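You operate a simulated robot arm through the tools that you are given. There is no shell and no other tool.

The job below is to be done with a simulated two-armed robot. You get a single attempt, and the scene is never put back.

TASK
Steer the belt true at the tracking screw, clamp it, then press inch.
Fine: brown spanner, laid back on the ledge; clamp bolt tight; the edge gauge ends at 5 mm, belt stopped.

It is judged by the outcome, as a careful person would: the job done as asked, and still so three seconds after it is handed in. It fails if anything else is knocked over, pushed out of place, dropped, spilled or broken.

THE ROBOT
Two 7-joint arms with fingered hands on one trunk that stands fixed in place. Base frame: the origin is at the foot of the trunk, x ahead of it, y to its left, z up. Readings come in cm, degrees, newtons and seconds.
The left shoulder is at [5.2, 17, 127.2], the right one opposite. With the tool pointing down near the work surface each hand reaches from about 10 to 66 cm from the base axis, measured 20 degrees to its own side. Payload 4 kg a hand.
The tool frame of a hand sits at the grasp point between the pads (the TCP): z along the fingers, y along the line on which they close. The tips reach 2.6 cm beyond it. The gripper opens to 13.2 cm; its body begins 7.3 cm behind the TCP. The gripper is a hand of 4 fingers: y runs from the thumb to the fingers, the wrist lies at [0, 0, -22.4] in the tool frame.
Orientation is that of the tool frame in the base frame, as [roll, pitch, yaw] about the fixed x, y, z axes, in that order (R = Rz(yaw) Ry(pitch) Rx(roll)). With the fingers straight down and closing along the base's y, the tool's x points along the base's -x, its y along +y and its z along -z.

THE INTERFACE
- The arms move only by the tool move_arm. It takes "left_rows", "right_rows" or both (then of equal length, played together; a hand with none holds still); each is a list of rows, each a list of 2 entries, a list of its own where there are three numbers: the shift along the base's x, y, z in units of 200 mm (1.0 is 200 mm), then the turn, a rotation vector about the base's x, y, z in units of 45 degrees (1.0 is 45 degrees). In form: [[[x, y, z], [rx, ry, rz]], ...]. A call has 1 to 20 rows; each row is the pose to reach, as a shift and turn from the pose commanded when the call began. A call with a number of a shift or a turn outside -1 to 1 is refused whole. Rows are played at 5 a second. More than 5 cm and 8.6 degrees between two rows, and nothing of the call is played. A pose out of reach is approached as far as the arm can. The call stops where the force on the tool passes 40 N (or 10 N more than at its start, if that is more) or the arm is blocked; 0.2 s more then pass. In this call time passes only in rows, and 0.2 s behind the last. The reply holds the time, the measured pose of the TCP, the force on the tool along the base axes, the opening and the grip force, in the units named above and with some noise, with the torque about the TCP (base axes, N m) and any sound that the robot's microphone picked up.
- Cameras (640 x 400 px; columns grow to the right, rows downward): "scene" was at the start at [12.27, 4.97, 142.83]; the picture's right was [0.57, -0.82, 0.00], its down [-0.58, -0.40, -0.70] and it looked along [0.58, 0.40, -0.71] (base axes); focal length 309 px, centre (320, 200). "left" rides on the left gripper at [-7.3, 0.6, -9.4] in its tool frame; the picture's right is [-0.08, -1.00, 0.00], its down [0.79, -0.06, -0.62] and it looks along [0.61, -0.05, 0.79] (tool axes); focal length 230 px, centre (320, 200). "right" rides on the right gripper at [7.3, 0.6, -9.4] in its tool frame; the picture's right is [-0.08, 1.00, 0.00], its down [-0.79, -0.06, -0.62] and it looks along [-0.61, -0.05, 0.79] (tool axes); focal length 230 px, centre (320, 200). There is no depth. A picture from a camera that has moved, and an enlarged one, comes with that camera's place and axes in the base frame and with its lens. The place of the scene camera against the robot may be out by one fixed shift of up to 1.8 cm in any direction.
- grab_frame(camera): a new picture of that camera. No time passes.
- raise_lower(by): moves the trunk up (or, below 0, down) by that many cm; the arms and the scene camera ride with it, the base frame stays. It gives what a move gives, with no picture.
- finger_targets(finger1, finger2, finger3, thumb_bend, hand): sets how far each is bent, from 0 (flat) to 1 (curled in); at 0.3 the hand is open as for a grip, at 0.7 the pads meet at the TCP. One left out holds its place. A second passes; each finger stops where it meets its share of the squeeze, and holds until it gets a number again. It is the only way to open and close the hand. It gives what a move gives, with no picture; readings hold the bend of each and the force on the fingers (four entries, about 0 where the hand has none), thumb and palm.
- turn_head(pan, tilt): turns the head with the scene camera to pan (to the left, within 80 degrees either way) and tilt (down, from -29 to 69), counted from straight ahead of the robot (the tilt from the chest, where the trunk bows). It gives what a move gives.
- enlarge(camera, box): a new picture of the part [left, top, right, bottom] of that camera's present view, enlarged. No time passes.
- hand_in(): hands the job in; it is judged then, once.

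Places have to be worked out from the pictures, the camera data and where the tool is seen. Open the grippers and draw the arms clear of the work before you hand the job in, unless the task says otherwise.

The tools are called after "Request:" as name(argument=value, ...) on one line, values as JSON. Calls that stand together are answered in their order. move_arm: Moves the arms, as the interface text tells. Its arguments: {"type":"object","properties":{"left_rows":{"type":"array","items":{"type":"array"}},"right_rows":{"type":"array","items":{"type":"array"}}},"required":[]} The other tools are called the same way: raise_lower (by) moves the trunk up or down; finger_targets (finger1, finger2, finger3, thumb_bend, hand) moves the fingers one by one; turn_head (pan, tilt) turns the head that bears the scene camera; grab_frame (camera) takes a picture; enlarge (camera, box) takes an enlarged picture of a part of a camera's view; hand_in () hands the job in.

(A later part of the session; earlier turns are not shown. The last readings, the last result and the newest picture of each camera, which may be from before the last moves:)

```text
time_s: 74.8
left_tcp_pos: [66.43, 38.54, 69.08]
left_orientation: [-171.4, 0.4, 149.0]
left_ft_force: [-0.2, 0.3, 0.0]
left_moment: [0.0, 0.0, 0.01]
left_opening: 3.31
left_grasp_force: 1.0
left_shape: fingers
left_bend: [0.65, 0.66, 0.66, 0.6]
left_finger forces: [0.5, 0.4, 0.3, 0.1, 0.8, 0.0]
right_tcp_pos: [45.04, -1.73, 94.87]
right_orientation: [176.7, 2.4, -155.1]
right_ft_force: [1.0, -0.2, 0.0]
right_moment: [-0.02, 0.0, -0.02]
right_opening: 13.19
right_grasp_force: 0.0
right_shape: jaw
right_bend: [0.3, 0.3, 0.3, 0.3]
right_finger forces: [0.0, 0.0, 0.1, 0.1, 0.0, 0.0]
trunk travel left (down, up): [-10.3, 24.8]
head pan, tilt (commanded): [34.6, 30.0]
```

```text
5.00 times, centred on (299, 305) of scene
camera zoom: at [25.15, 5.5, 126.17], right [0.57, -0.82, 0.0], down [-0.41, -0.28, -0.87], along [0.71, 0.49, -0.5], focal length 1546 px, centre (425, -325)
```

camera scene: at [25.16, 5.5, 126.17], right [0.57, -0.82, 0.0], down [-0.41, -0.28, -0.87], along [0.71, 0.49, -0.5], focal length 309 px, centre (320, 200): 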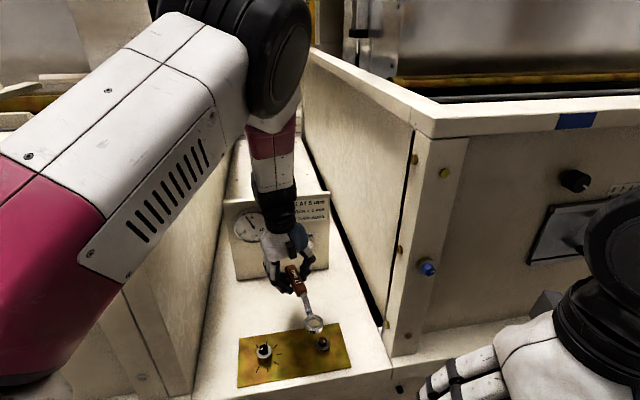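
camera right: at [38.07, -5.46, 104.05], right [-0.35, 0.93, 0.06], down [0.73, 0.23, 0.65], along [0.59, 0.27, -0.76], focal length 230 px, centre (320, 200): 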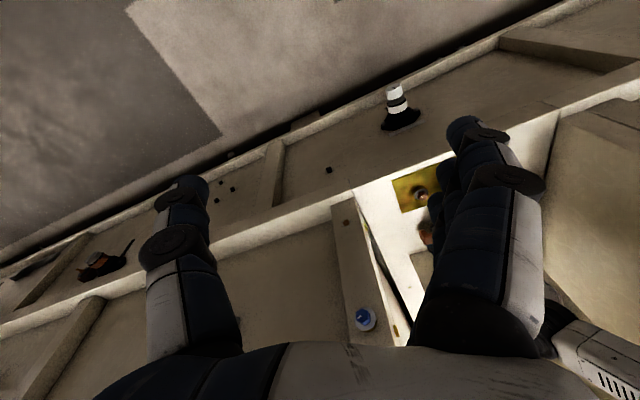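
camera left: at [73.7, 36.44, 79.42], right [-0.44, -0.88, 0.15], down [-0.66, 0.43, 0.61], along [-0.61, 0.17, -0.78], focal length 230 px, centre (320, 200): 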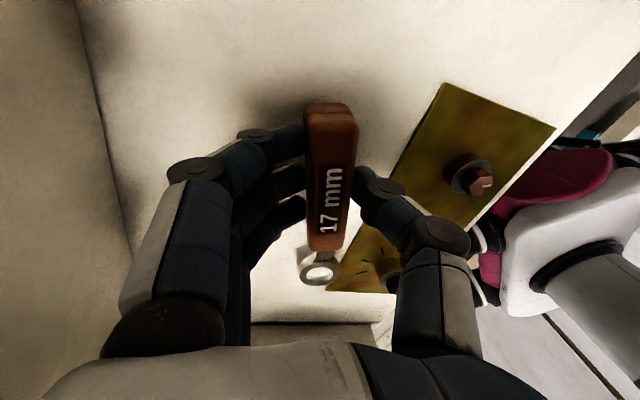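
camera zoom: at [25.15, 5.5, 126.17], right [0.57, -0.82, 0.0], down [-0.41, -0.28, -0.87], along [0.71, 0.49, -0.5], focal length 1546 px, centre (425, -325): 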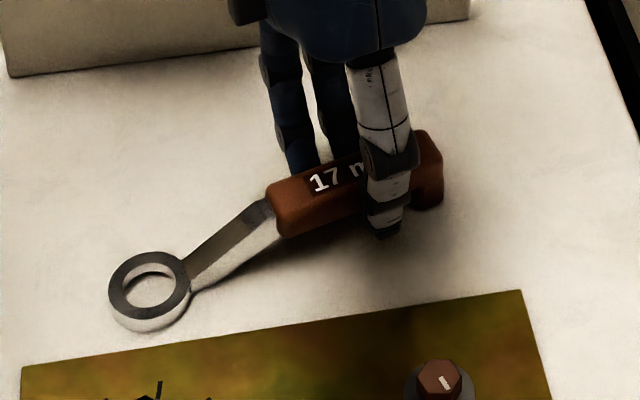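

The spanner rests flat. I open a bit more, then lift slowly clear of the handle.

Request:
finger_targets(hand="left", finger1=0.62, finger2=0.62, finger3=0.62, thumb_bend=0.55)

Request:
move_arm(left_rows=[[[0, 0, 0.03], [0, 0, 0]], [[0, 0, 0.07], [0, 0, 0]], [[0, 0, 0.15], [0, 0, 0]], [[0, 0, 0.27], [0, 0, 0]], [[0, 0, 0.4], [0, 0, 0]]])

Request:
enlarge(camera="scene", box=[235, 265, 363, 345])

Request:
grab_frame(camera="left")

```text
time_s: 75.8
left_tcp_pos: [66.51, 38.51, 69.09]
left_orientation: [-171.3, 0.4, 148.8]
left_ft_force: [-0.4, 0.4, -0.6]
left_moment: [-0.01, -0.02, 0.0]
left_opening: 4.32
left_grasp_force: 0.1
left_shape: fingers
left_bend: [0.62, 0.62, 0.62, 0.55]
left_finger forces: [0.1, 0.0, 0.0, 0.0, 0.0, 0.0]
right_tcp_pos: [45.04, -1.92, 94.99]
right_orientation: [176.7, 2.5, -155.1]
right_ft_force: [-0.5, -0.2, 0.0]
right_moment: [-0.02, -0.03, 0.0]
right_opening: 13.19
right_grasp_force: 0.0
right_shape: jaw
right_bend: [0.3, 0.3, 0.3, 0.3]
right_finger forces: [0.1, 0.0, 0.0, 0.1, 0.0, 0.0]
trunk travel left (down, up): [-10.3, 24.8]
head pan, tilt (commanded): [34.6, 30.0]
```

```text
time_s: 77.0
left_tcp_pos: [66.36, 38.52, 77.15]
left_orientation: [-171.4, 0.4, 148.9]
left_ft_force: [-0.4, 0.9, 0.0]
left_moment: [-0.03, 0.01, -0.01]
left_opening: 4.34
left_grasp_force: 0.0
left_shape: fingers
left_bend: [0.62, 0.62, 0.62, 0.55]
left_finger forces: [0.1, 0.0, 0.1, 0.0, 0.0, 0.0]
right_tcp_pos: [44.94, -1.92, 94.98]
right_orientation: [176.7, 2.4, -155.1]
right_ft_force: [0.1, -0.2, 0.5]
right_moment: [0.0, 0.0, -0.01]
right_opening: 13.16
right_grasp_force: 0.0
right_shape: jaw
right_bend: [0.3, 0.3, 0.3, 0.3]
right_finger forces: [0.0, 0.0, 0.0, 0.1, 0.1, 0.1]
trunk travel left (down, up): [-10.3, 24.8]
head pan, tilt (commanded): [34.6, 30.0]
```

```text
5.00 times, centred on (299, 305) of scene
camera zoom: at [25.09, 5.48, 126.19], right [0.57, -0.82, 0.0], down [-0.41, -0.28, -0.87], along [0.71, 0.49, -0.5], focal length 1546 px, centre (425, -325)
```

zoom: 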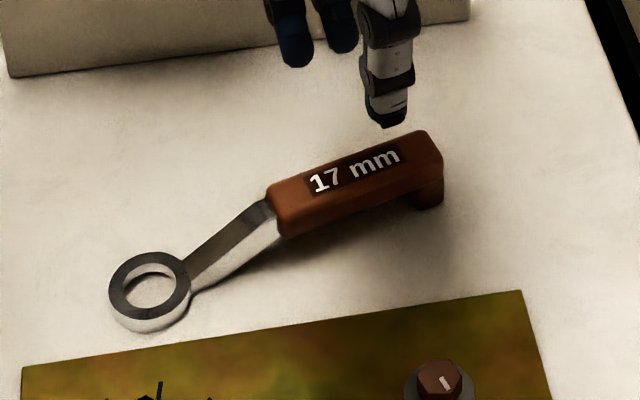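

```text
taken
camera left: at [73.69, 36.39, 86.3], right [-0.44, -0.88, 0.15], down [-0.66, 0.43, 0.61], along [-0.61, 0.17, -0.78], focal length 230 px, centre (320, 200)
```

left: 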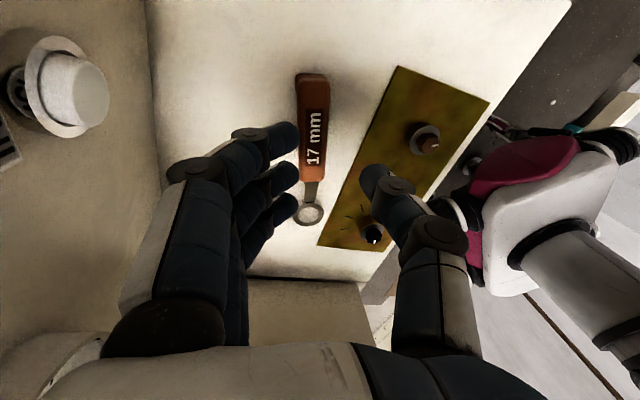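

The spanner is back on the ledge, lying flat and clear of the plate. Next is the INCH button at about [75, 43.7, 76]: I draw the left hand up and back from the panel and square it to the bay first.

Request:
move_arm(left_rows=[[[-0.03, -0.05, 0.08], [0, 0, -0.05]], [[-0.07, -0.12, 0.18], [0, 0, -0.12]], [[-0.12, -0.2, 0.28], [0, 0, -0.2]], [[-0.16, -0.28, 0.38], [0, 0, -0.26]], [[-0.208, -0.37, 0.44], [0, 0, -0.309]]])

Request:
finger_targets(hand="left", finger1=1.0, finger2=0.7, finger3=1.0, thumb_bend=0.7)

Request:
grab_frame(camera="left")

Request:
grab_frame(camera="scene")

```text
time_s: 78.2
left_tcp_pos: [62.32, 30.93, 85.88]
left_orientation: [-171.4, 0.4, 135.0]
left_ft_force: [0.8, -0.1, 0.4]
left_moment: [0.02, -0.02, -0.01]
left_opening: 4.3
left_grasp_force: 0.1
left_shape: fingers
left_bend: [0.62, 0.62, 0.62, 0.55]
left_finger forces: [0.0, 0.0, 0.0, 0.0, 0.1, 0.0]
right_tcp_pos: [45.07, -1.86, 94.99]
right_orientation: [176.7, 2.4, -155.1]
right_ft_force: [-0.4, 0.6, 0.1]
right_moment: [0.0, -0.03, 0.0]
right_opening: 13.18
right_grasp_force: 0.1
right_shape: jaw
right_bend: [0.3, 0.3, 0.3, 0.3]
right_finger forces: [0.0, 0.1, 0.1, 0.1, 0.0, 0.1]
trunk travel left (down, up): [-10.3, 24.8]
head pan, tilt (commanded): [34.6, 30.0]
```

```text
time_s: 79.2
left_tcp_pos: [62.33, 31.08, 86.09]
left_orientation: [-171.4, 0.3, 135.0]
left_ft_force: [0.0, -0.3, -0.3]
left_moment: [-0.02, -0.02, 0.01]
left_opening: 3.91
left_grasp_force: 0.0
left_shape: fingers
left_bend: [1.0, 0.7, 1.0, 0.7]
left_finger forces: [0.0, 0.0, 0.0, 0.0, 0.0, 0.1]
right_tcp_pos: [45.09, -1.76, 94.84]
right_orientation: [176.6, 2.5, -155.1]
right_ft_force: [-0.8, -0.2, 0.7]
right_moment: [-0.02, -0.01, -0.02]
right_opening: 13.2
right_grasp_force: 0.0
right_shape: jaw
right_bend: [0.3, 0.3, 0.3, 0.3]
right_finger forces: [0.1, 0.1, 0.0, 0.1, 0.0, 0.0]
trunk travel left (down, up): [-10.3, 24.8]
head pan, tilt (commanded): [34.6, 30.0]
```

```text
taken
camera left: at [68.88, 27.32, 95.11], right [-0.64, -0.75, 0.15], down [-0.53, 0.58, 0.61], along [-0.55, 0.31, -0.77], focal length 230 px, centre (320, 200)
```

left: 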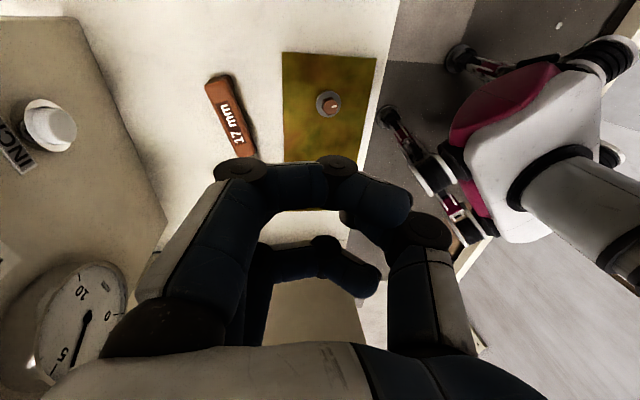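

```text
taken
camera scene: at [25.15, 5.5, 126.17], right [0.57, -0.82, 0.0], down [-0.41, -0.28, -0.87], along [0.71, 0.49, -0.5], focal length 309 px, centre (320, 200)
```

scene: 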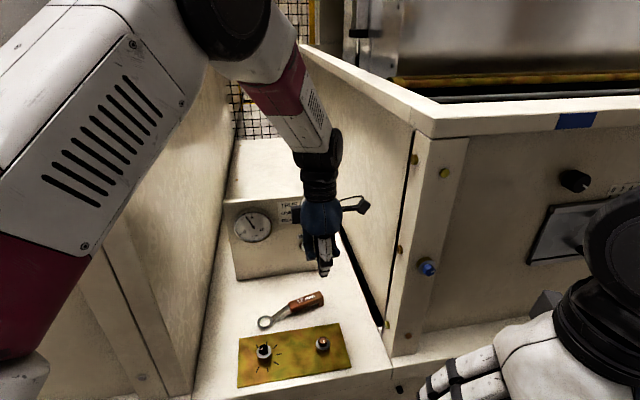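

Fingers 1 and 3 are curled and finger 2 with the thumb make the pointer. I look closer at the hand's tip before tilting it towards the panel.

Request:
enlarge(camera="scene", box=[280, 180, 376, 290])

Request:
move_arm(left_rows=[[[0, 0, 0.0], [0.12, -0.12, 0]], [[0, 0, 0.0], [0.24, -0.24, 0]], [[0, 0, 0.0], [0.36, -0.36, 0]], [[0, 0, 0.0], [0.48, -0.48, 0]]])

Request:
grab_frame(camera="scene")

Request:
grab_frame(camera="left")

```text
3.64 times, centred on (328, 235) of scene
camera zoom: at [25.15, 5.5, 126.17], right [0.57, -0.82, 0.0], down [-0.41, -0.28, -0.87], along [0.71, 0.49, -0.5], focal length 1124 px, centre (291, 73)
```

zoom: 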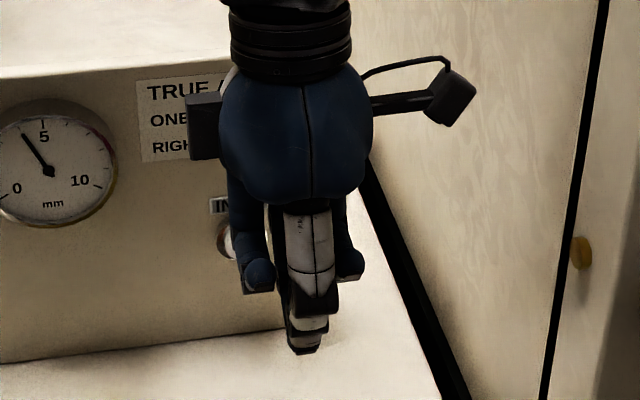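

```text
time_s: 80.2
left_tcp_pos: [62.24, 31.11, 85.85]
left_orientation: [157.9, 0.2, 134.8]
left_ft_force: [-0.6, 0.5, -0.8]
left_moment: [0.02, -0.02, -0.02]
left_opening: 3.92
left_grasp_force: 0.1
left_shape: fingers
left_bend: [1.0, 0.7, 1.0, 0.7]
left_finger forces: [0.0, 0.0, 0.0, 0.1, 0.0, 0.0]
right_tcp_pos: [45.09, -1.84, 94.83]
right_orientation: [176.8, 2.5, -155.1]
right_ft_force: [0.0, -0.3, 0.3]
right_moment: [0.03, -0.01, -0.02]
right_opening: 13.2
right_grasp_force: 0.1
right_shape: jaw
right_bend: [0.3, 0.3, 0.3, 0.3]
right_finger forces: [0.0, 0.1, 0.0, 0.0, 0.0, 0.0]
trunk travel left (down, up): [-10.3, 24.8]
head pan, tilt (commanded): [34.6, 30.0]
```

```text
taken
camera scene: at [25.15, 5.46, 126.17], right [0.57, -0.82, 0.0], down [-0.41, -0.28, -0.87], along [0.71, 0.49, -0.5], focal length 309 px, centre (320, 200)
```

scene: 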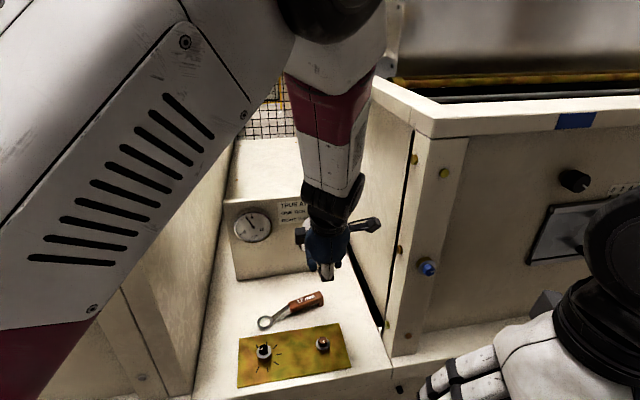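

```text
taken
camera left: at [65.34, 23.79, 94.79], right [-0.6, -0.71, -0.37], down [-0.76, 0.36, 0.54], along [-0.25, 0.61, -0.75], focal length 230 px, centre (320, 200)
```

left: 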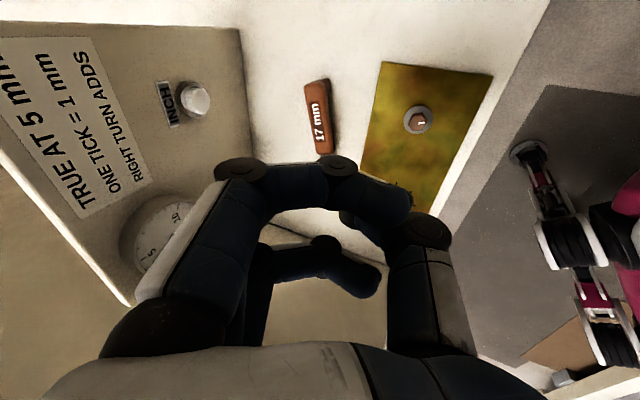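

The tilt works and nothing touched. I rotate another 33° so the fingers point forward and about 35° down.

Request:
move_arm(left_rows=[[[0, 0, 0.0], [0.12, -0.12, 0]], [[0, 0, 0.0], [0.24, -0.24, 0]], [[0, 0, 0.0], [0.36, -0.36, 0]], [[0, 0, 0.0], [0.48, -0.48, 0]], [[0, 0, 0.0], [0.518, -0.518, 0]]])

Request:
grab_frame(camera="scene")

Request:
grab_frame(camera="left")

```text
time_s: 81.4
left_tcp_pos: [62.25, 32.11, 85.99]
left_orientation: [126.6, 2.3, 137.1]
left_ft_force: [0.6, 0.7, -0.4]
left_moment: [0.03, -0.02, -0.01]
left_opening: 3.91
left_grasp_force: 0.0
left_shape: fingers
left_bend: [1.0, 0.7, 1.0, 0.7]
left_finger forces: [0.0, 0.0, 0.0, 0.1, 0.1, 0.0]
left hand out of reach, approached as far as the arm can: row 2
right_tcp_pos: [45.1, -1.77, 95.0]
right_orientation: [176.7, 2.5, -155.1]
right_ft_force: [-0.2, -0.1, 0.3]
right_moment: [-0.05, 0.01, 0.01]
right_opening: 13.18
right_grasp_force: 0.1
right_shape: jaw
right_bend: [0.3, 0.3, 0.3, 0.3]
right_finger forces: [0.1, 0.0, 0.1, 0.0, 0.1, 0.0]
trunk travel left (down, up): [-10.3, 24.8]
head pan, tilt (commanded): [34.6, 30.0]
```

```text
taken
camera scene: at [25.16, 5.51, 126.17], right [0.57, -0.82, 0.0], down [-0.41, -0.28, -0.87], along [0.71, 0.49, -0.5], focal length 309 px, centre (320, 200)
```

scene: 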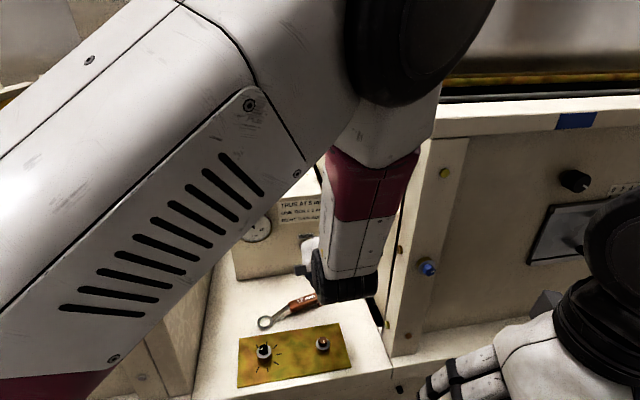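

```text
taken
camera left: at [62.48, 22.0, 92.23], right [-0.32, -0.51, -0.8], down [-0.95, 0.15, 0.29], along [-0.02, 0.85, -0.53], focal length 230 px, centre (320, 200)
```

left: 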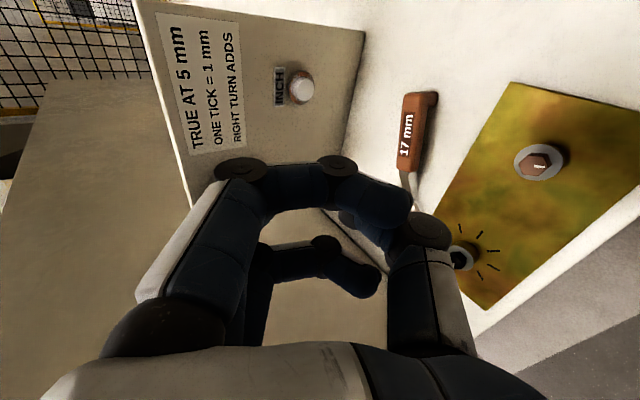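

The fingers now point forward and down, with the INCH button in view at about [75.0, 43.65, 75.9]. I move to roughly 5 cm in front of it, above the spanner.

Request:
move_arm(left_rows=[[[0.09, 0.09, -0.06], [0, 0, 0]], [[0.18, 0.18, -0.16], [0, 0, 0]], [[0.27, 0.265, -0.28], [0, 0, 0]], [[0.33, 0.325, -0.38], [0, 0, 0]], [[0.367, 0.36, -0.46], [0, 0, 0]]])

Request:
grab_frame(camera="scene")

Request:
grab_frame(camera="left")

```text
time_s: 82.6
left_tcp_pos: [69.68, 38.29, 76.74]
left_orientation: [125.1, 0.0, 134.7]
left_ft_force: [0.3, 0.1, -0.3]
left_moment: [0.0, 0.01, -0.02]
left_opening: 3.88
left_grasp_force: 0.0
left_shape: fingers
left_bend: [1.0, 0.7, 1.0, 0.7]
left_finger forces: [0.1, 0.0, 0.1, 0.1, 0.1, 0.1]
right_tcp_pos: [45.1, -1.75, 95.02]
right_orientation: [176.8, 2.4, -155.1]
right_ft_force: [-0.6, -0.3, -0.1]
right_moment: [-0.02, 0.02, -0.02]
right_opening: 13.19
right_grasp_force: 0.0
right_shape: jaw
right_bend: [0.3, 0.3, 0.3, 0.3]
right_finger forces: [0.0, 0.0, 0.0, 0.0, 0.1, 0.0]
trunk travel left (down, up): [-10.3, 24.8]
head pan, tilt (commanded): [34.6, 30.0]
```

```text
taken
camera scene: at [25.19, 5.51, 126.15], right [0.57, -0.82, 0.0], down [-0.41, -0.28, -0.87], along [0.71, 0.49, -0.5], focal length 309 px, centre (320, 200)
```

scene: 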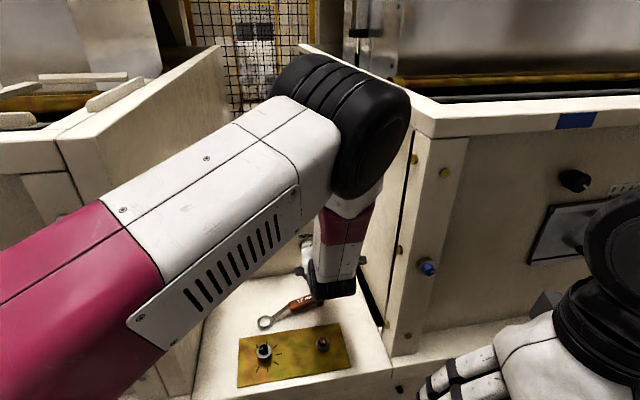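

```text
taken
camera left: at [69.6, 27.9, 82.47], right [-0.35, -0.46, -0.82], down [-0.94, 0.18, 0.3], along [0.01, 0.87, -0.49], focal length 230 px, centre (320, 200)
```

left: 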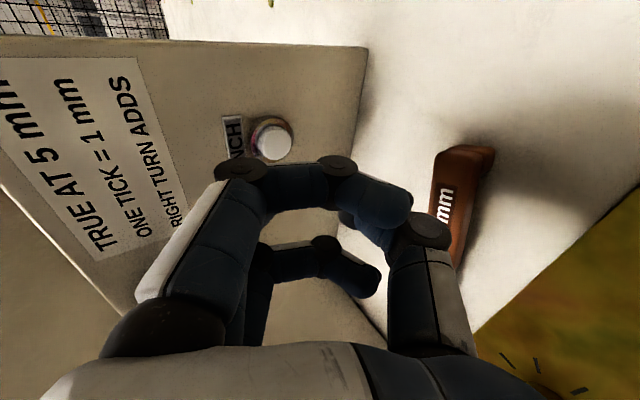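

The button and my pointing fingertip line up: the tip is about 5 cm in front of it at the same height. I close 4.2 cm of that gap.

Request:
move_arm(left_rows=[[[0.06, 0.057, -0.005], [0, 0, 0]], [[0.115, 0.11, -0.01], [0, 0, 0]], [[0.152, 0.146, -0.01], [0, 0, 0]]])

Request:
grab_frame(camera="left")

Request:
enlarge(camera="scene", box=[270, 200, 398, 310])

```text
time_s: 83.4
left_tcp_pos: [72.73, 41.23, 76.5]
left_orientation: [125.1, 0.1, 134.7]
left_ft_force: [-0.1, 0.5, -0.5]
left_moment: [-0.01, 0.0, 0.02]
left_opening: 3.9
left_grasp_force: 0.1
left_shape: fingers
left_bend: [1.0, 0.7, 1.0, 0.7]
left_finger forces: [0.1, 0.1, 0.1, 0.0, 0.0, 0.0]
right_tcp_pos: [45.09, -1.82, 94.86]
right_orientation: [176.7, 2.5, -155.1]
right_ft_force: [-0.4, 0.1, 0.8]
right_moment: [-0.02, 0.04, -0.01]
right_opening: 13.21
right_grasp_force: 0.0
right_shape: jaw
right_bend: [0.3, 0.3, 0.3, 0.3]
right_finger forces: [0.1, 0.0, 0.0, 0.1, 0.0, 0.0]
trunk travel left (down, up): [-10.3, 24.8]
head pan, tilt (commanded): [34.6, 30.0]
```

```text
taken
camera left: at [72.65, 30.81, 82.3], right [-0.35, -0.46, -0.82], down [-0.94, 0.18, 0.3], along [0.01, 0.87, -0.49], focal length 230 px, centre (320, 200)
```

left: 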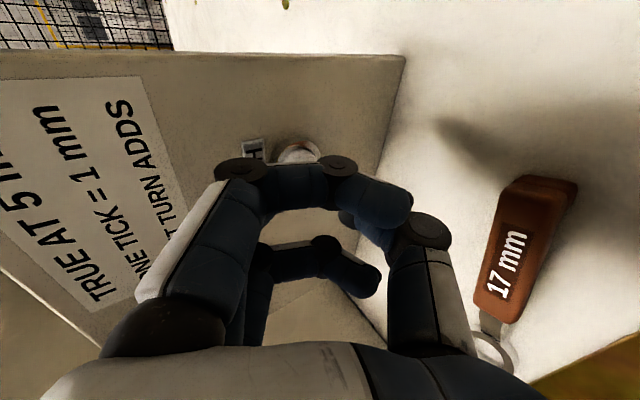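

```text
3.64 times, centred on (334, 255) of scene
camera zoom: at [25.16, 5.5, 126.17], right [0.57, -0.82, 0.0], down [-0.41, -0.28, -0.87], along [0.71, 0.49, -0.5], focal length 1124 px, centre (269, 0)
```

zoom: 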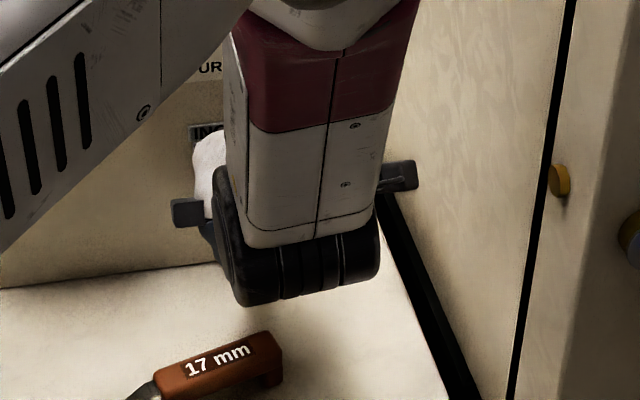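

About 0.7 cm left. I step forward 0.5 cm and check for contact.

Request:
move_arm(left_rows=[[[0.0177, 0.0177, 0], [0, 0, 0]]])

Request:
grab_frame(camera="left")

```text
time_s: 83.8
left_tcp_pos: [73.09, 41.42, 76.49]
left_orientation: [125.1, 0.1, 134.6]
left_ft_force: [-0.9, -0.1, 0.7]
left_moment: [-0.04, 0.04, 0.0]
left_opening: 3.92
left_grasp_force: 0.1
left_shape: fingers
left_bend: [1.0, 0.7, 1.0, 0.7]
left_finger forces: [0.0, 0.0, 0.0, 0.1, 0.0, 0.1]
right_tcp_pos: [45.12, -1.8, 95.1]
right_orientation: [176.6, 2.5, -155.2]
right_ft_force: [0.3, 0.2, 0.0]
right_moment: [0.0, -0.01, 0.03]
right_opening: 13.18
right_grasp_force: 0.1
right_shape: jaw
right_bend: [0.3, 0.3, 0.3, 0.3]
right_finger forces: [0.0, 0.0, 0.0, 0.0, 0.0, 0.0]
trunk travel left (down, up): [-10.3, 24.8]
head pan, tilt (commanded): [34.6, 30.0]
```

```text
taken
camera left: at [72.98, 31.13, 82.27], right [-0.35, -0.46, -0.82], down [-0.94, 0.18, 0.3], along [0.01, 0.87, -0.49], focal length 230 px, centre (320, 200)
```

left: 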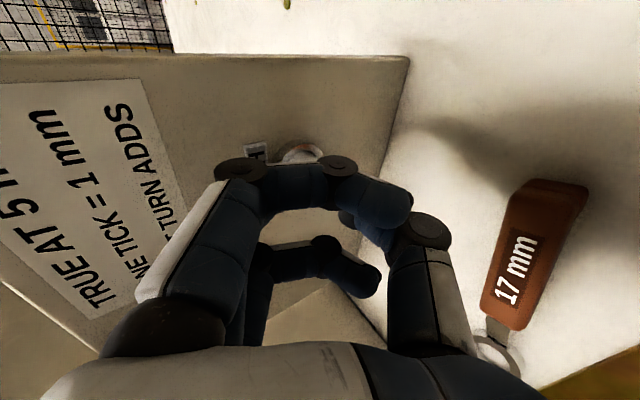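

No contact yet; another 0.4 cm forward.

Request:
move_arm(left_rows=[[[0.0141, 0.0141, 0], [0, 0, 0]]])

```text
time_s: 84.2
left_tcp_pos: [73.31, 41.71, 76.47]
left_orientation: [125.1, 0.2, 134.6]
left_ft_force: [0.2, 0.2, 0.8]
left_moment: [0.0, 0.02, -0.03]
left_opening: 3.9
left_grasp_force: 0.0
left_shape: fingers
left_bend: [1.0, 0.7, 1.0, 0.7]
left_finger forces: [0.0, 0.0, 0.0, 0.1, 0.1, 0.0]
right_tcp_pos: [45.14, -1.78, 95.01]
right_orientation: [176.7, 2.5, -155.1]
right_ft_force: [-0.3, -0.3, -0.3]
right_moment: [0.0, -0.02, -0.03]
right_opening: 13.19
right_grasp_force: 0.0
right_shape: jaw
right_bend: [0.3, 0.3, 0.3, 0.3]
right_finger forces: [0.0, 0.0, 0.0, 0.0, 0.0, 0.0]
trunk travel left (down, up): [-10.3, 24.8]
head pan, tilt (commanded): [34.6, 30.0]
```

Still free; another 0.4 cm.

Request:
move_arm(left_rows=[[[0.0141, 0.0141, 0], [0, 0, 0]]])

Request:
enlarge(camera="left", box=[200, 110, 440, 260])

```text
time_s: 84.6
left_tcp_pos: [73.53, 42.15, 76.53]
left_orientation: [125.1, 0.1, 134.8]
left_ft_force: [-0.9, -0.9, 0.2]
left_moment: [-0.01, 0.02, 0.01]
left_opening: 3.92
left_grasp_force: 0.6
left_shape: fingers
left_bend: [1.0, 0.7, 1.0, 0.7]
left_finger forces: [0.1, 1.0, 0.0, 0.0, 0.0, 0.0]
right_tcp_pos: [45.02, -1.79, 95.0]
right_orientation: [176.6, 2.5, -155.0]
right_ft_force: [-0.7, 0.0, 0.2]
right_moment: [-0.01, -0.01, -0.01]
right_opening: 13.18
right_grasp_force: 0.0
right_shape: jaw
right_bend: [0.3, 0.3, 0.3, 0.3]
right_finger forces: [0.0, 0.0, 0.0, 0.0, 0.0, 0.0]
trunk travel left (down, up): [-10.3, 24.8]
head pan, tilt (commanded): [34.6, 30.0]
```

```text
2.67 times, centred on (320, 185) of left
camera zoom: at [73.56, 31.73, 82.32], right [-0.35, -0.46, -0.82], down [-0.94, 0.18, 0.3], along [0.01, 0.87, -0.49], focal length 614 px, centre (320, 240)
```

zoom: 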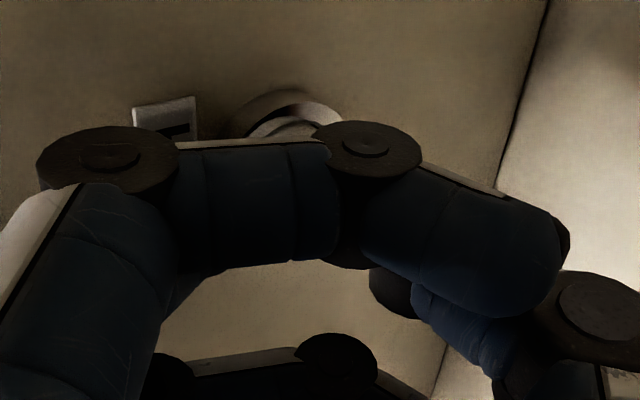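

Finger 2 just reads 1 N: it has touched the button. I press 0.3 cm further.

Request:
move_arm(left_rows=[[[0.0106, 0.0106, 0], [0, 0, 0]]])

Request:
grab_frame(camera="left")

```text
time_s: 85.0
left_tcp_pos: [73.82, 42.34, 76.61]
left_orientation: [125.2, 0.1, 134.8]
left_ft_force: [-0.8, -2.4, 0.9]
left_moment: [0.01, -0.01, 0.0]
left_opening: 3.93
left_grasp_force: 0.9
left_shape: fingers
left_bend: [1.0, 0.7, 1.0, 0.7]
left_finger forces: [0.1, 2.0, 0.0, 0.0, 0.0, 0.0]
right_tcp_pos: [45.08, -1.74, 94.93]
right_orientation: [176.7, 2.4, -155.1]
right_ft_force: [-1.1, 0.0, -0.1]
right_moment: [0.0, -0.02, 0.01]
right_opening: 13.19
right_grasp_force: 0.1
right_shape: jaw
right_bend: [0.3, 0.3, 0.3, 0.3]
right_finger forces: [0.0, 0.1, 0.0, 0.0, 0.0, 0.0]
trunk travel left (down, up): [-10.3, 24.8]
head pan, tilt (commanded): [34.6, 30.0]
```

```text
taken
camera left: at [73.74, 31.94, 82.33], right [-0.35, -0.46, -0.82], down [-0.94, 0.18, 0.3], along [0.01, 0.87, -0.49], focal length 230 px, centre (320, 200)
```

left: 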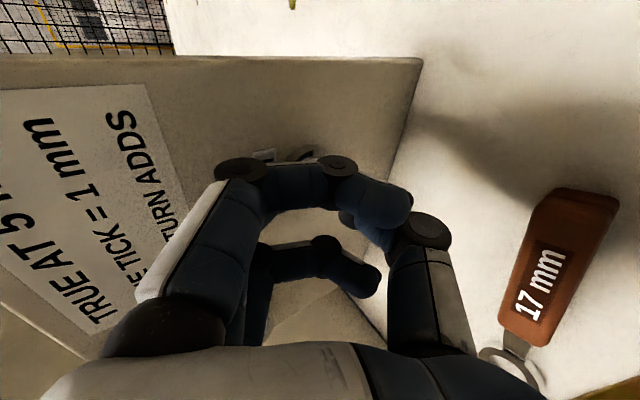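

The force is rising springily (2.4 N). I press another 0.3 cm.

Request:
move_arm(left_rows=[[[0.0106, 0.0106, 0], [0, 0, 0]]])

```text
time_s: 85.4
left_tcp_pos: [73.99, 42.44, 76.64]
left_orientation: [125.1, 0.0, 134.8]
left_ft_force: [-2.2, -2.1, 2.2]
left_moment: [0.0, -0.01, 0.01]
left_opening: 3.9
left_grasp_force: 2.3
left_shape: fingers
left_bend: [1.0, 0.71, 1.0, 0.7]
left_finger forces: [0.1, 4.1, 0.0, 0.0, 0.1, 0.0]
right_tcp_pos: [45.06, -1.73, 94.99]
right_orientation: [176.7, 2.5, -155.0]
right_ft_force: [0.1, 0.9, 0.1]
right_moment: [0.0, 0.05, -0.01]
right_opening: 13.2
right_grasp_force: 0.1
right_shape: jaw
right_bend: [0.3, 0.3, 0.3, 0.3]
right_finger forces: [0.1, 0.1, 0.1, 0.0, 0.1, 0.1]
trunk travel left (down, up): [-10.3, 24.8]
head pan, tilt (commanded): [34.6, 30.0]
heard: click
```

A click: the button is pressed. I look at the gauge straight away before releasing.

Request:
enlarge(camera="scene", box=[210, 190, 306, 250])

Request:
grab_frame(camera="scene")

```text
6.67 times, centred on (258, 220) of scene
camera zoom: at [25.11, 5.47, 126.18], right [0.57, -0.82, 0.0], down [-0.41, -0.28, -0.87], along [0.71, 0.49, -0.5], focal length 2061 px, centre (733, 67)
```

zoom: 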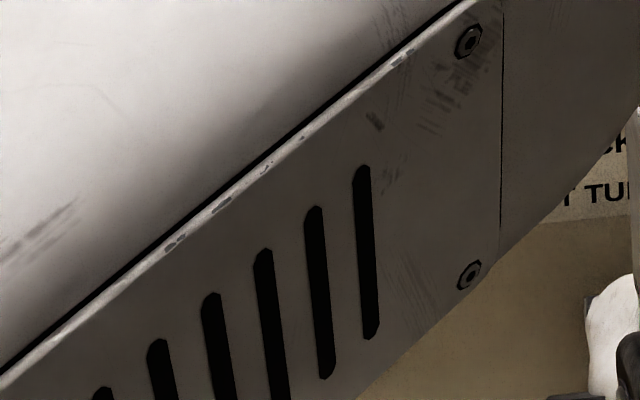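

```text
taken
camera scene: at [25.11, 5.47, 126.18], right [0.57, -0.82, 0.0], down [-0.41, -0.28, -0.87], along [0.71, 0.49, -0.5], focal length 309 px, centre (320, 200)
```

scene: 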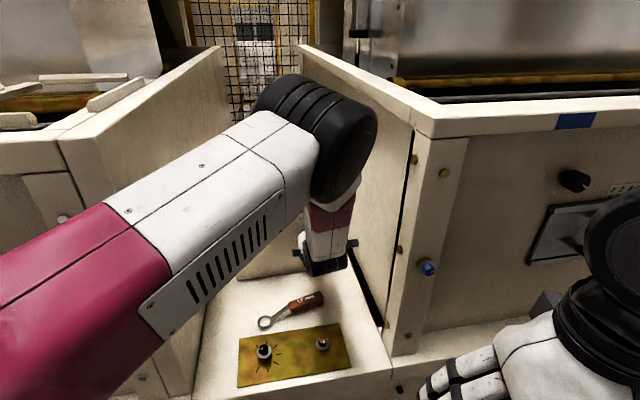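

The forearm hides the gauge. I hold the press for another half second, then draw back to release and see.

Request:
move_arm(left_rows=[[[0, 0, 0], [0, 0, 0]], [[0, 0, 0], [0, 0, 0]], [[-0.04, -0.04, 0], [0, 0, 0]], [[-0.12, -0.12, 0.0], [0, 0, 0]], [[-0.24, -0.24, 0.02], [0, 0, 0]], [[-0.36, -0.36, 0.06], [0, 0, 0]], [[-0.48, -0.48, 0.14], [0, 0, 0]], [[-0.6, -0.6, 0.25], [0, 0, 0]]])

Request:
grab_frame(camera="scene")

Request:
grab_frame(camera="left")

```text
time_s: 87.2
left_tcp_pos: [61.88, 30.64, 81.54]
left_orientation: [124.9, 0.3, 134.7]
left_ft_force: [-1.0, -0.6, -0.1]
left_moment: [0.04, 0.05, -0.02]
left_opening: 3.91
left_grasp_force: 0.1
left_shape: fingers
left_bend: [1.0, 0.7, 1.0, 0.7]
left_finger forces: [0.0, 0.0, 0.1, 0.1, 0.0, 0.0]
right_tcp_pos: [45.01, -1.82, 94.95]
right_orientation: [176.8, 2.5, -155.2]
right_ft_force: [0.6, -0.1, 0.2]
right_moment: [0.0, -0.03, -0.02]
right_opening: 13.19
right_grasp_force: 0.0
right_shape: jaw
right_bend: [0.3, 0.3, 0.3, 0.3]
right_finger forces: [0.0, 0.1, 0.1, 0.0, 0.0, 0.0]
trunk travel left (down, up): [-10.3, 24.8]
head pan, tilt (commanded): [34.6, 30.0]
```

```text
taken
camera scene: at [25.06, 5.47, 126.21], right [0.57, -0.82, 0.0], down [-0.41, -0.28, -0.87], along [0.71, 0.49, -0.5], focal length 309 px, centre (320, 200)
```

scene: 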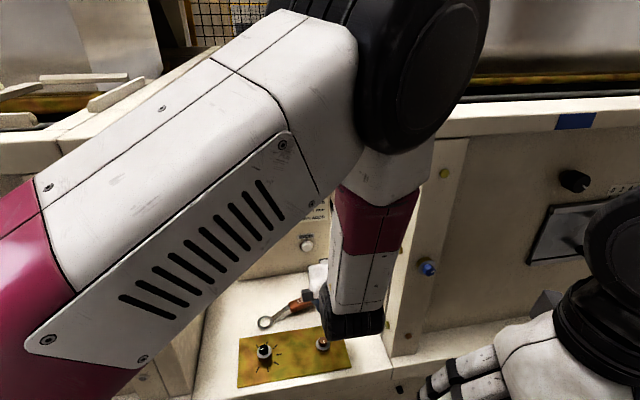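

```text
taken
camera left: at [61.84, 20.11, 87.39], right [-0.35, -0.46, -0.82], down [-0.94, 0.18, 0.3], along [0.01, 0.87, -0.49], focal length 230 px, centre (320, 200)
```

left: 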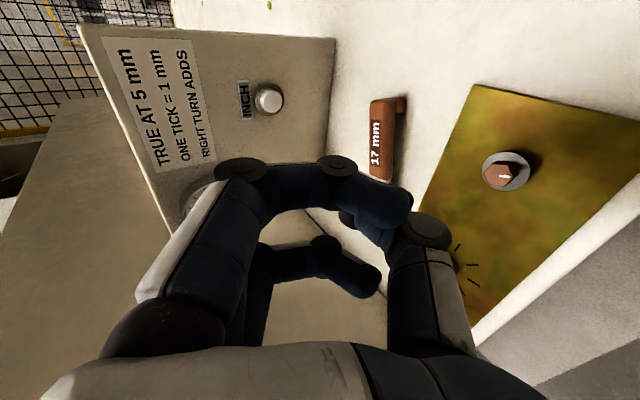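

The button has sprung back. The arm still hides the gauge, so I raise and un-tilt the hand to clear the view.

Request:
move_arm(left_rows=[[[0, 0.01, 0.06], [-0.12, 0.12, 0]], [[0.01, 0.02, 0.12], [-0.24, 0.24, 0]], [[0.01, 0.02, 0.2], [-0.36, 0.36, 0]], [[0.01, 0.02, 0.22], [-0.48, 0.48, 0]], [[0.01, 0.02, 0.22], [-0.52, 0.52, 0]]])

Request:
grab_frame(camera="scene")

Request:
enlarge(camera="scene", box=[225, 195, 289, 235])

```text
time_s: 88.4
left_tcp_pos: [62.2, 30.78, 85.98]
left_orientation: [158.2, 0.4, 134.7]
left_ft_force: [0.2, -0.2, 0.4]
left_moment: [-0.03, 0.0, 0.03]
left_opening: 3.93
left_grasp_force: 0.1
left_shape: fingers
left_bend: [1.0, 0.7, 1.0, 0.7]
left_finger forces: [0.0, 0.1, 0.1, 0.0, 0.1, 0.0]
left hand out of reach, approached as far as the arm can: row 3
right_tcp_pos: [45.03, -1.86, 94.88]
right_orientation: [176.6, 2.5, -155.1]
right_ft_force: [-0.3, -0.5, -0.6]
right_moment: [0.02, 0.0, -0.01]
right_opening: 13.22
right_grasp_force: 0.1
right_shape: jaw
right_bend: [0.3, 0.3, 0.3, 0.3]
right_finger forces: [0.0, 0.0, 0.0, 0.0, 0.1, 0.0]
trunk travel left (down, up): [-10.3, 24.8]
head pan, tilt (commanded): [34.6, 30.0]
```

```text
taken
camera scene: at [25.17, 5.37, 126.17], right [0.57, -0.82, 0.0], down [-0.41, -0.28, -0.87], along [0.71, 0.49, -0.5], focal length 309 px, centre (320, 200)
```

scene: 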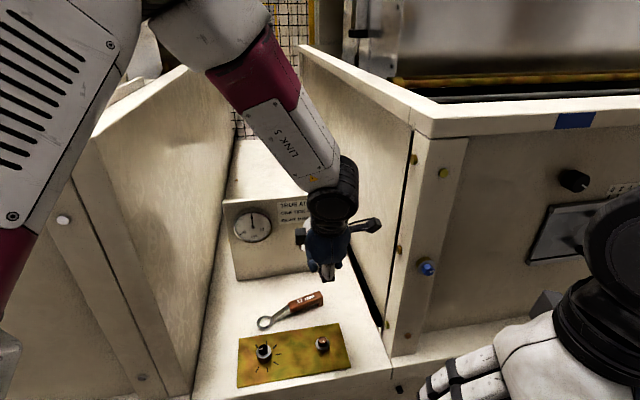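

```text
10.00 times, centred on (257, 215) of scene
camera zoom: at [25.17, 5.37, 126.17], right [0.57, -0.82, 0.0], down [-0.41, -0.28, -0.87], along [0.71, 0.49, -0.5], focal length 3091 px, centre (950, 50)
```

zoom: 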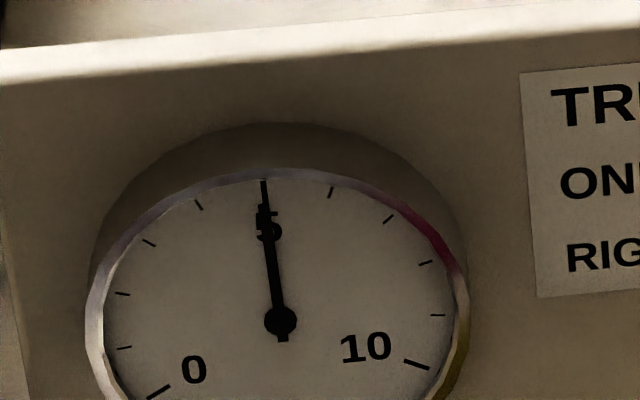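

The gauge now reads 5 mm with the needle on the tick. I open the hand to its rest shape and draw the left arm up and back out of the bay.

Request:
move_arm(left_rows=[[[-0.03, -0.02, 0.1], [-0.06, 0.06, 0]], [[-0.08, -0.05, 0.22], [-0.15, 0.15, 0]], [[-0.18, -0.08, 0.34], [-0.24, 0.24, 0]], [[-0.32, -0.12, 0.42], [-0.345, 0.345, 0]], [[-0.48, -0.17, 0.48], [-0.345, 0.345, 0]], [[-0.66, -0.22, 0.5], [-0.345, 0.345, 0]], [[-0.84, -0.28, 0.5], [-0.345, 0.345, 0]], [[-1.0, -0.34, 0.5], [-0.345, 0.345, 0]]])

Request:
grab_frame(camera="scene")

```text
time_s: 90.2
left_tcp_pos: [42.28, 24.09, 95.79]
left_orientation: [-179.9, 0.3, 134.8]
left_ft_force: [0.1, 1.4, 0.2]
left_moment: [-0.01, -0.01, 0.02]
left_opening: 3.93
left_grasp_force: 0.1
left_shape: fingers
left_bend: [1.0, 0.7, 1.0, 0.7]
left_finger forces: [0.1, 0.0, 0.0, 0.0, 0.0, 0.1]
right_tcp_pos: [45.05, -1.81, 95.05]
right_orientation: [176.7, 2.5, -155.2]
right_ft_force: [-0.3, 1.1, 0.1]
right_moment: [0.01, 0.0, 0.04]
right_opening: 13.2
right_grasp_force: 0.0
right_shape: jaw
right_bend: [0.3, 0.3, 0.3, 0.3]
right_finger forces: [0.1, 0.0, 0.0, 0.1, 0.0, 0.0]
trunk travel left (down, up): [-10.3, 24.8]
head pan, tilt (commanded): [34.6, 30.0]
```

```text
taken
camera scene: at [25.13, 5.49, 126.18], right [0.57, -0.82, 0.0], down [-0.41, -0.28, -0.87], along [0.71, 0.49, -0.5], focal length 309 px, centre (320, 200)
```

scene: 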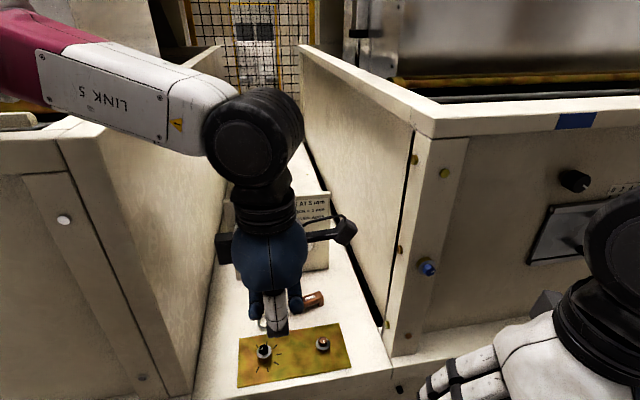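

The hand is out of the bay. I open the fingers and draw back a little further, then check everything.

Request:
finger_targets(hand="left", finger1=0.3, finger2=0.3, finger3=0.3, thumb_bend=0.3)

Request:
move_arm(left_rows=[[[-0.12, 0.03, 0.02], [0, 0, 0.1]], [[-0.25, 0.08, 0.04], [0, 0, 0.25]], [[-0.38, 0.15, 0.06], [0, 0, 0.4]], [[-0.5, 0.25, 0.08], [0, 0, 0.55]], [[-0.6, 0.35, 0.1], [0, 0, 0.7]]])

Request:
grab_frame(camera="scene")

Request:
grab_frame(camera="left")

```text
time_s: 91.2
left_tcp_pos: [42.23, 24.24, 95.92]
left_orientation: [-179.9, 0.3, 134.9]
left_ft_force: [0.8, -0.2, 0.4]
left_moment: [-0.03, 0.03, 0.02]
left_opening: 13.58
left_grasp_force: 0.0
left_shape: fingers
left_bend: [0.3, 0.3, 0.3, 0.3]
left_finger forces: [0.0, 0.0, 0.0, 0.1, 0.1, 0.0]
right_tcp_pos: [45.02, -1.7, 94.86]
right_orientation: [176.7, 2.5, -155.1]
right_ft_force: [-0.2, -0.3, 0.1]
right_moment: [0.0, 0.0, 0.0]
right_opening: 13.2
right_grasp_force: 0.0
right_shape: jaw
right_bend: [0.3, 0.3, 0.3, 0.3]
right_finger forces: [0.1, 0.0, 0.1, 0.0, 0.0, 0.0]
trunk travel left (down, up): [-10.3, 24.8]
head pan, tilt (commanded): [34.6, 30.0]
```

```text
time_s: 92.6
left_tcp_pos: [32.98, 30.5, 101.8]
left_orientation: [178.0, 0.7, 166.1]
left_ft_force: [-0.1, 0.7, 0.6]
left_moment: [0.02, 0.03, 0.0]
left_opening: 13.64
left_grasp_force: 0.1
left_shape: fingers
left_bend: [0.3, 0.3, 0.3, 0.3]
left_finger forces: [0.0, 0.0, 0.0, 0.1, 0.0, 0.1]
left hand out of reach, approached as far as the arm can: row 2, 3, 4, 5
right_tcp_pos: [43.9, -4.06, 95.42]
right_orientation: [175.6, 3.7, -155.3]
right_ft_force: [-0.6, -0.2, 0.2]
right_moment: [0.04, 0.01, -0.01]
right_opening: 13.17
right_grasp_force: 0.0
right_shape: jaw
right_bend: [0.3, 0.3, 0.3, 0.3]
right_finger forces: [0.0, 0.1, 0.0, 0.1, 0.1, 0.0]
trunk travel left (down, up): [-10.3, 24.8]
head pan, tilt (commanded): [34.6, 30.0]
stopped in row 5 (left hand): the arm was blocked; the commanded pose is now the measured one
```

```text
taken
camera scene: at [23.58, 2.37, 126.51], right [0.57, -0.82, -0.01], down [-0.4, -0.26, -0.88], along [0.72, 0.51, -0.48], focal length 309 px, centre (320, 200)
```

scene: 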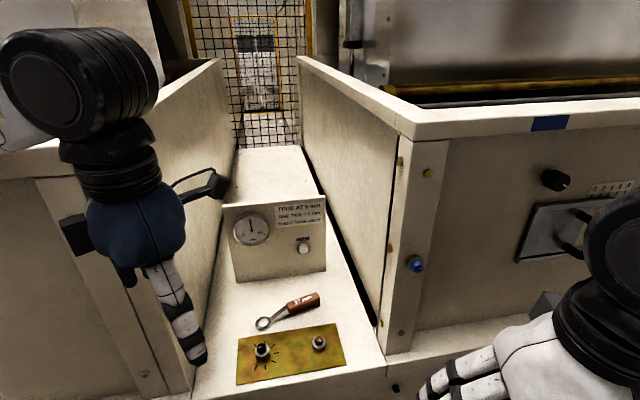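

```text
taken
camera left: at [40.0, 28.86, 111.16], right [-0.16, -0.99, -0.03], down [-0.79, 0.11, 0.6], along [-0.59, 0.13, -0.8], focal length 230 px, centre (320, 200)
```

left: 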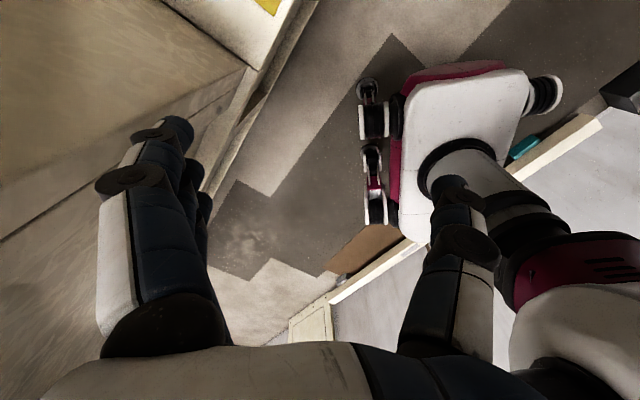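

The left elbow is pressing on something on the left and shoving the trunk; I reverse that move at once.

Request:
move_arm(left_rows=[[[0.08, -0.05, -0.04], [0, 0, -0.14]], [[0.18, -0.12, -0.1], [0, 0, -0.28]], [[0.28, -0.19, -0.17], [0.02, 0, -0.42]], [[0.38, -0.26, -0.24], [0.03, 0, -0.56]], [[0.465, -0.315, -0.29], [0.03, 0, -0.69]]])

Request:
grab_frame(camera="scene")

Request:
turn_head(pan=70, tilt=20)

Request:
grab_frame(camera="scene")

```text
time_s: 93.5
left_tcp_pos: [37.39, 27.84, 97.95]
left_orientation: [-175.6, 5.0, 153.0]
left_ft_force: [0.3, 0.2, -0.2]
left_moment: [-0.01, 0.0, -0.01]
left_opening: 13.6
left_grasp_force: 0.1
left_shape: fingers
left_bend: [0.3, 0.3, 0.3, 0.3]
left_finger forces: [0.0, 0.0, 0.0, 0.0, 0.1, 0.0]
right_tcp_pos: [42.94, -3.91, 96.51]
right_orientation: [176.1, 4.8, -155.2]
right_ft_force: [0.8, -1.1, -0.2]
right_moment: [0.03, -0.01, 0.02]
right_opening: 13.23
right_grasp_force: 0.1
right_shape: jaw
right_bend: [0.3, 0.3, 0.3, 0.3]
right_finger forces: [0.0, 0.0, 0.0, 0.1, 0.1, 0.0]
trunk travel left (down, up): [-10.3, 24.8]
head pan, tilt (commanded): [34.6, 30.0]
stopped in row 4 (left hand): the arm was blocked; the commanded pose is now the measured one
```

```text
taken
camera scene: at [22.02, 2.55, 127.09], right [0.57, -0.82, -0.01], down [-0.39, -0.26, -0.88], along [0.72, 0.5, -0.47], focal length 309 px, centre (320, 200)
```

scene: 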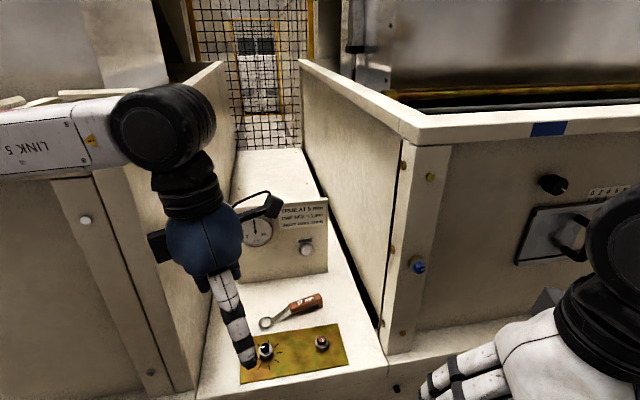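

```text
time_s: 94.5
left_tcp_pos: [37.24, 27.86, 97.97]
left_orientation: [-176.0, 4.9, 152.7]
left_ft_force: [0.5, -0.5, 0.2]
left_moment: [-0.01, 0.0, 0.0]
left_opening: 13.65
left_grasp_force: 0.0
left_shape: fingers
left_bend: [0.3, 0.3, 0.3, 0.3]
left_finger forces: [0.0, 0.0, 0.0, 0.1, 0.0, 0.1]
right_tcp_pos: [42.72, -3.92, 96.25]
right_orientation: [176.1, 4.5, -155.3]
right_ft_force: [-0.4, 0.4, -0.5]
right_moment: [-0.02, -0.03, -0.03]
right_opening: 13.2
right_grasp_force: 0.0
right_shape: jaw
right_bend: [0.3, 0.3, 0.3, 0.3]
right_finger forces: [0.0, 0.0, 0.0, 0.0, 0.1, 0.0]
trunk travel left (down, up): [-10.3, 24.8]
head pan, tilt (commanded): [70.0, 20.0]
```

```text
taken
camera scene: at [17.59, 6.19, 128.53], right [0.94, -0.34, 0.02], down [-0.09, -0.3, -0.95], along [0.33, 0.89, -0.31], focal length 309 px, centre (320, 200)
```

scene: 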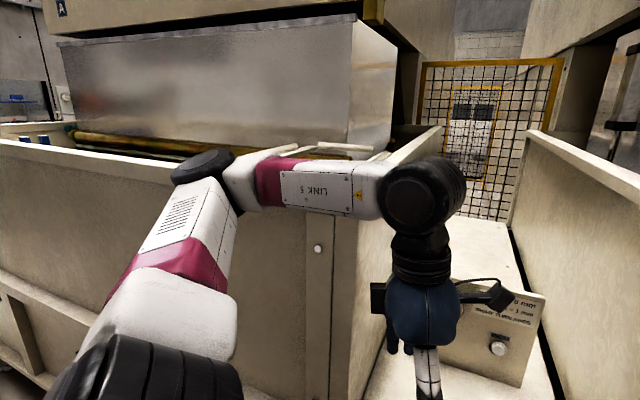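

The elbow is against the front of the left cabinet and the trunk is being pushed back. Raising the trunk should lift and draw the elbow off it, with the hand free in the air.

Request:
raise_lower(by=5)

Request:
grab_frame(camera="scene")

```text
time_s: 95.4
left_tcp_pos: [39.88, 30.26, 100.7]
left_orientation: [-173.7, 3.8, 152.7]
left_ft_force: [0.6, 0.0, -0.7]
left_moment: [-0.08, 0.02, 0.02]
left_opening: 13.65
left_grasp_force: 0.2
left_shape: fingers
left_bend: [0.3, 0.3, 0.3, 0.3]
left_finger forces: [0.0, 0.0, 0.0, 0.0, 0.0, 0.0]
right_tcp_pos: [45.27, -1.38, 99.78]
right_orientation: [176.7, 2.3, -155.1]
right_ft_force: [1.6, 1.2, 0.4]
right_moment: [-0.09, 0.06, -0.01]
right_opening: 13.19
right_grasp_force: 0.1
right_shape: jaw
right_bend: [0.3, 0.3, 0.3, 0.3]
right_finger forces: [0.1, 0.0, 0.0, 0.1, 0.0, 0.0]
trunk travel left (down, up): [-15.3, 19.8]
head pan, tilt (commanded): [70.0, 20.0]
```

```text
taken
camera scene: at [16.1, 9.6, 133.25], right [0.94, -0.34, 0.0], down [-0.12, -0.33, -0.94], along [0.32, 0.88, -0.35], focal length 309 px, centre (320, 200)
```

scene: 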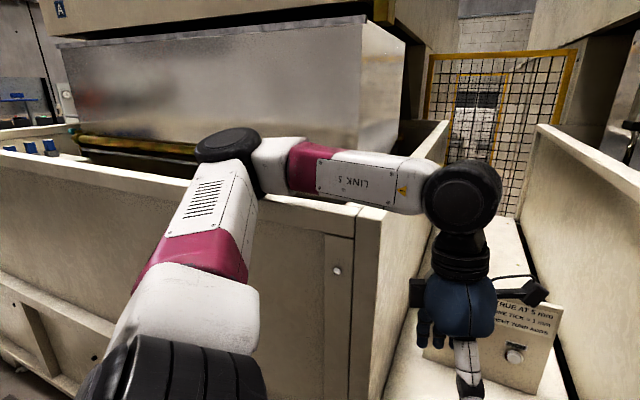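

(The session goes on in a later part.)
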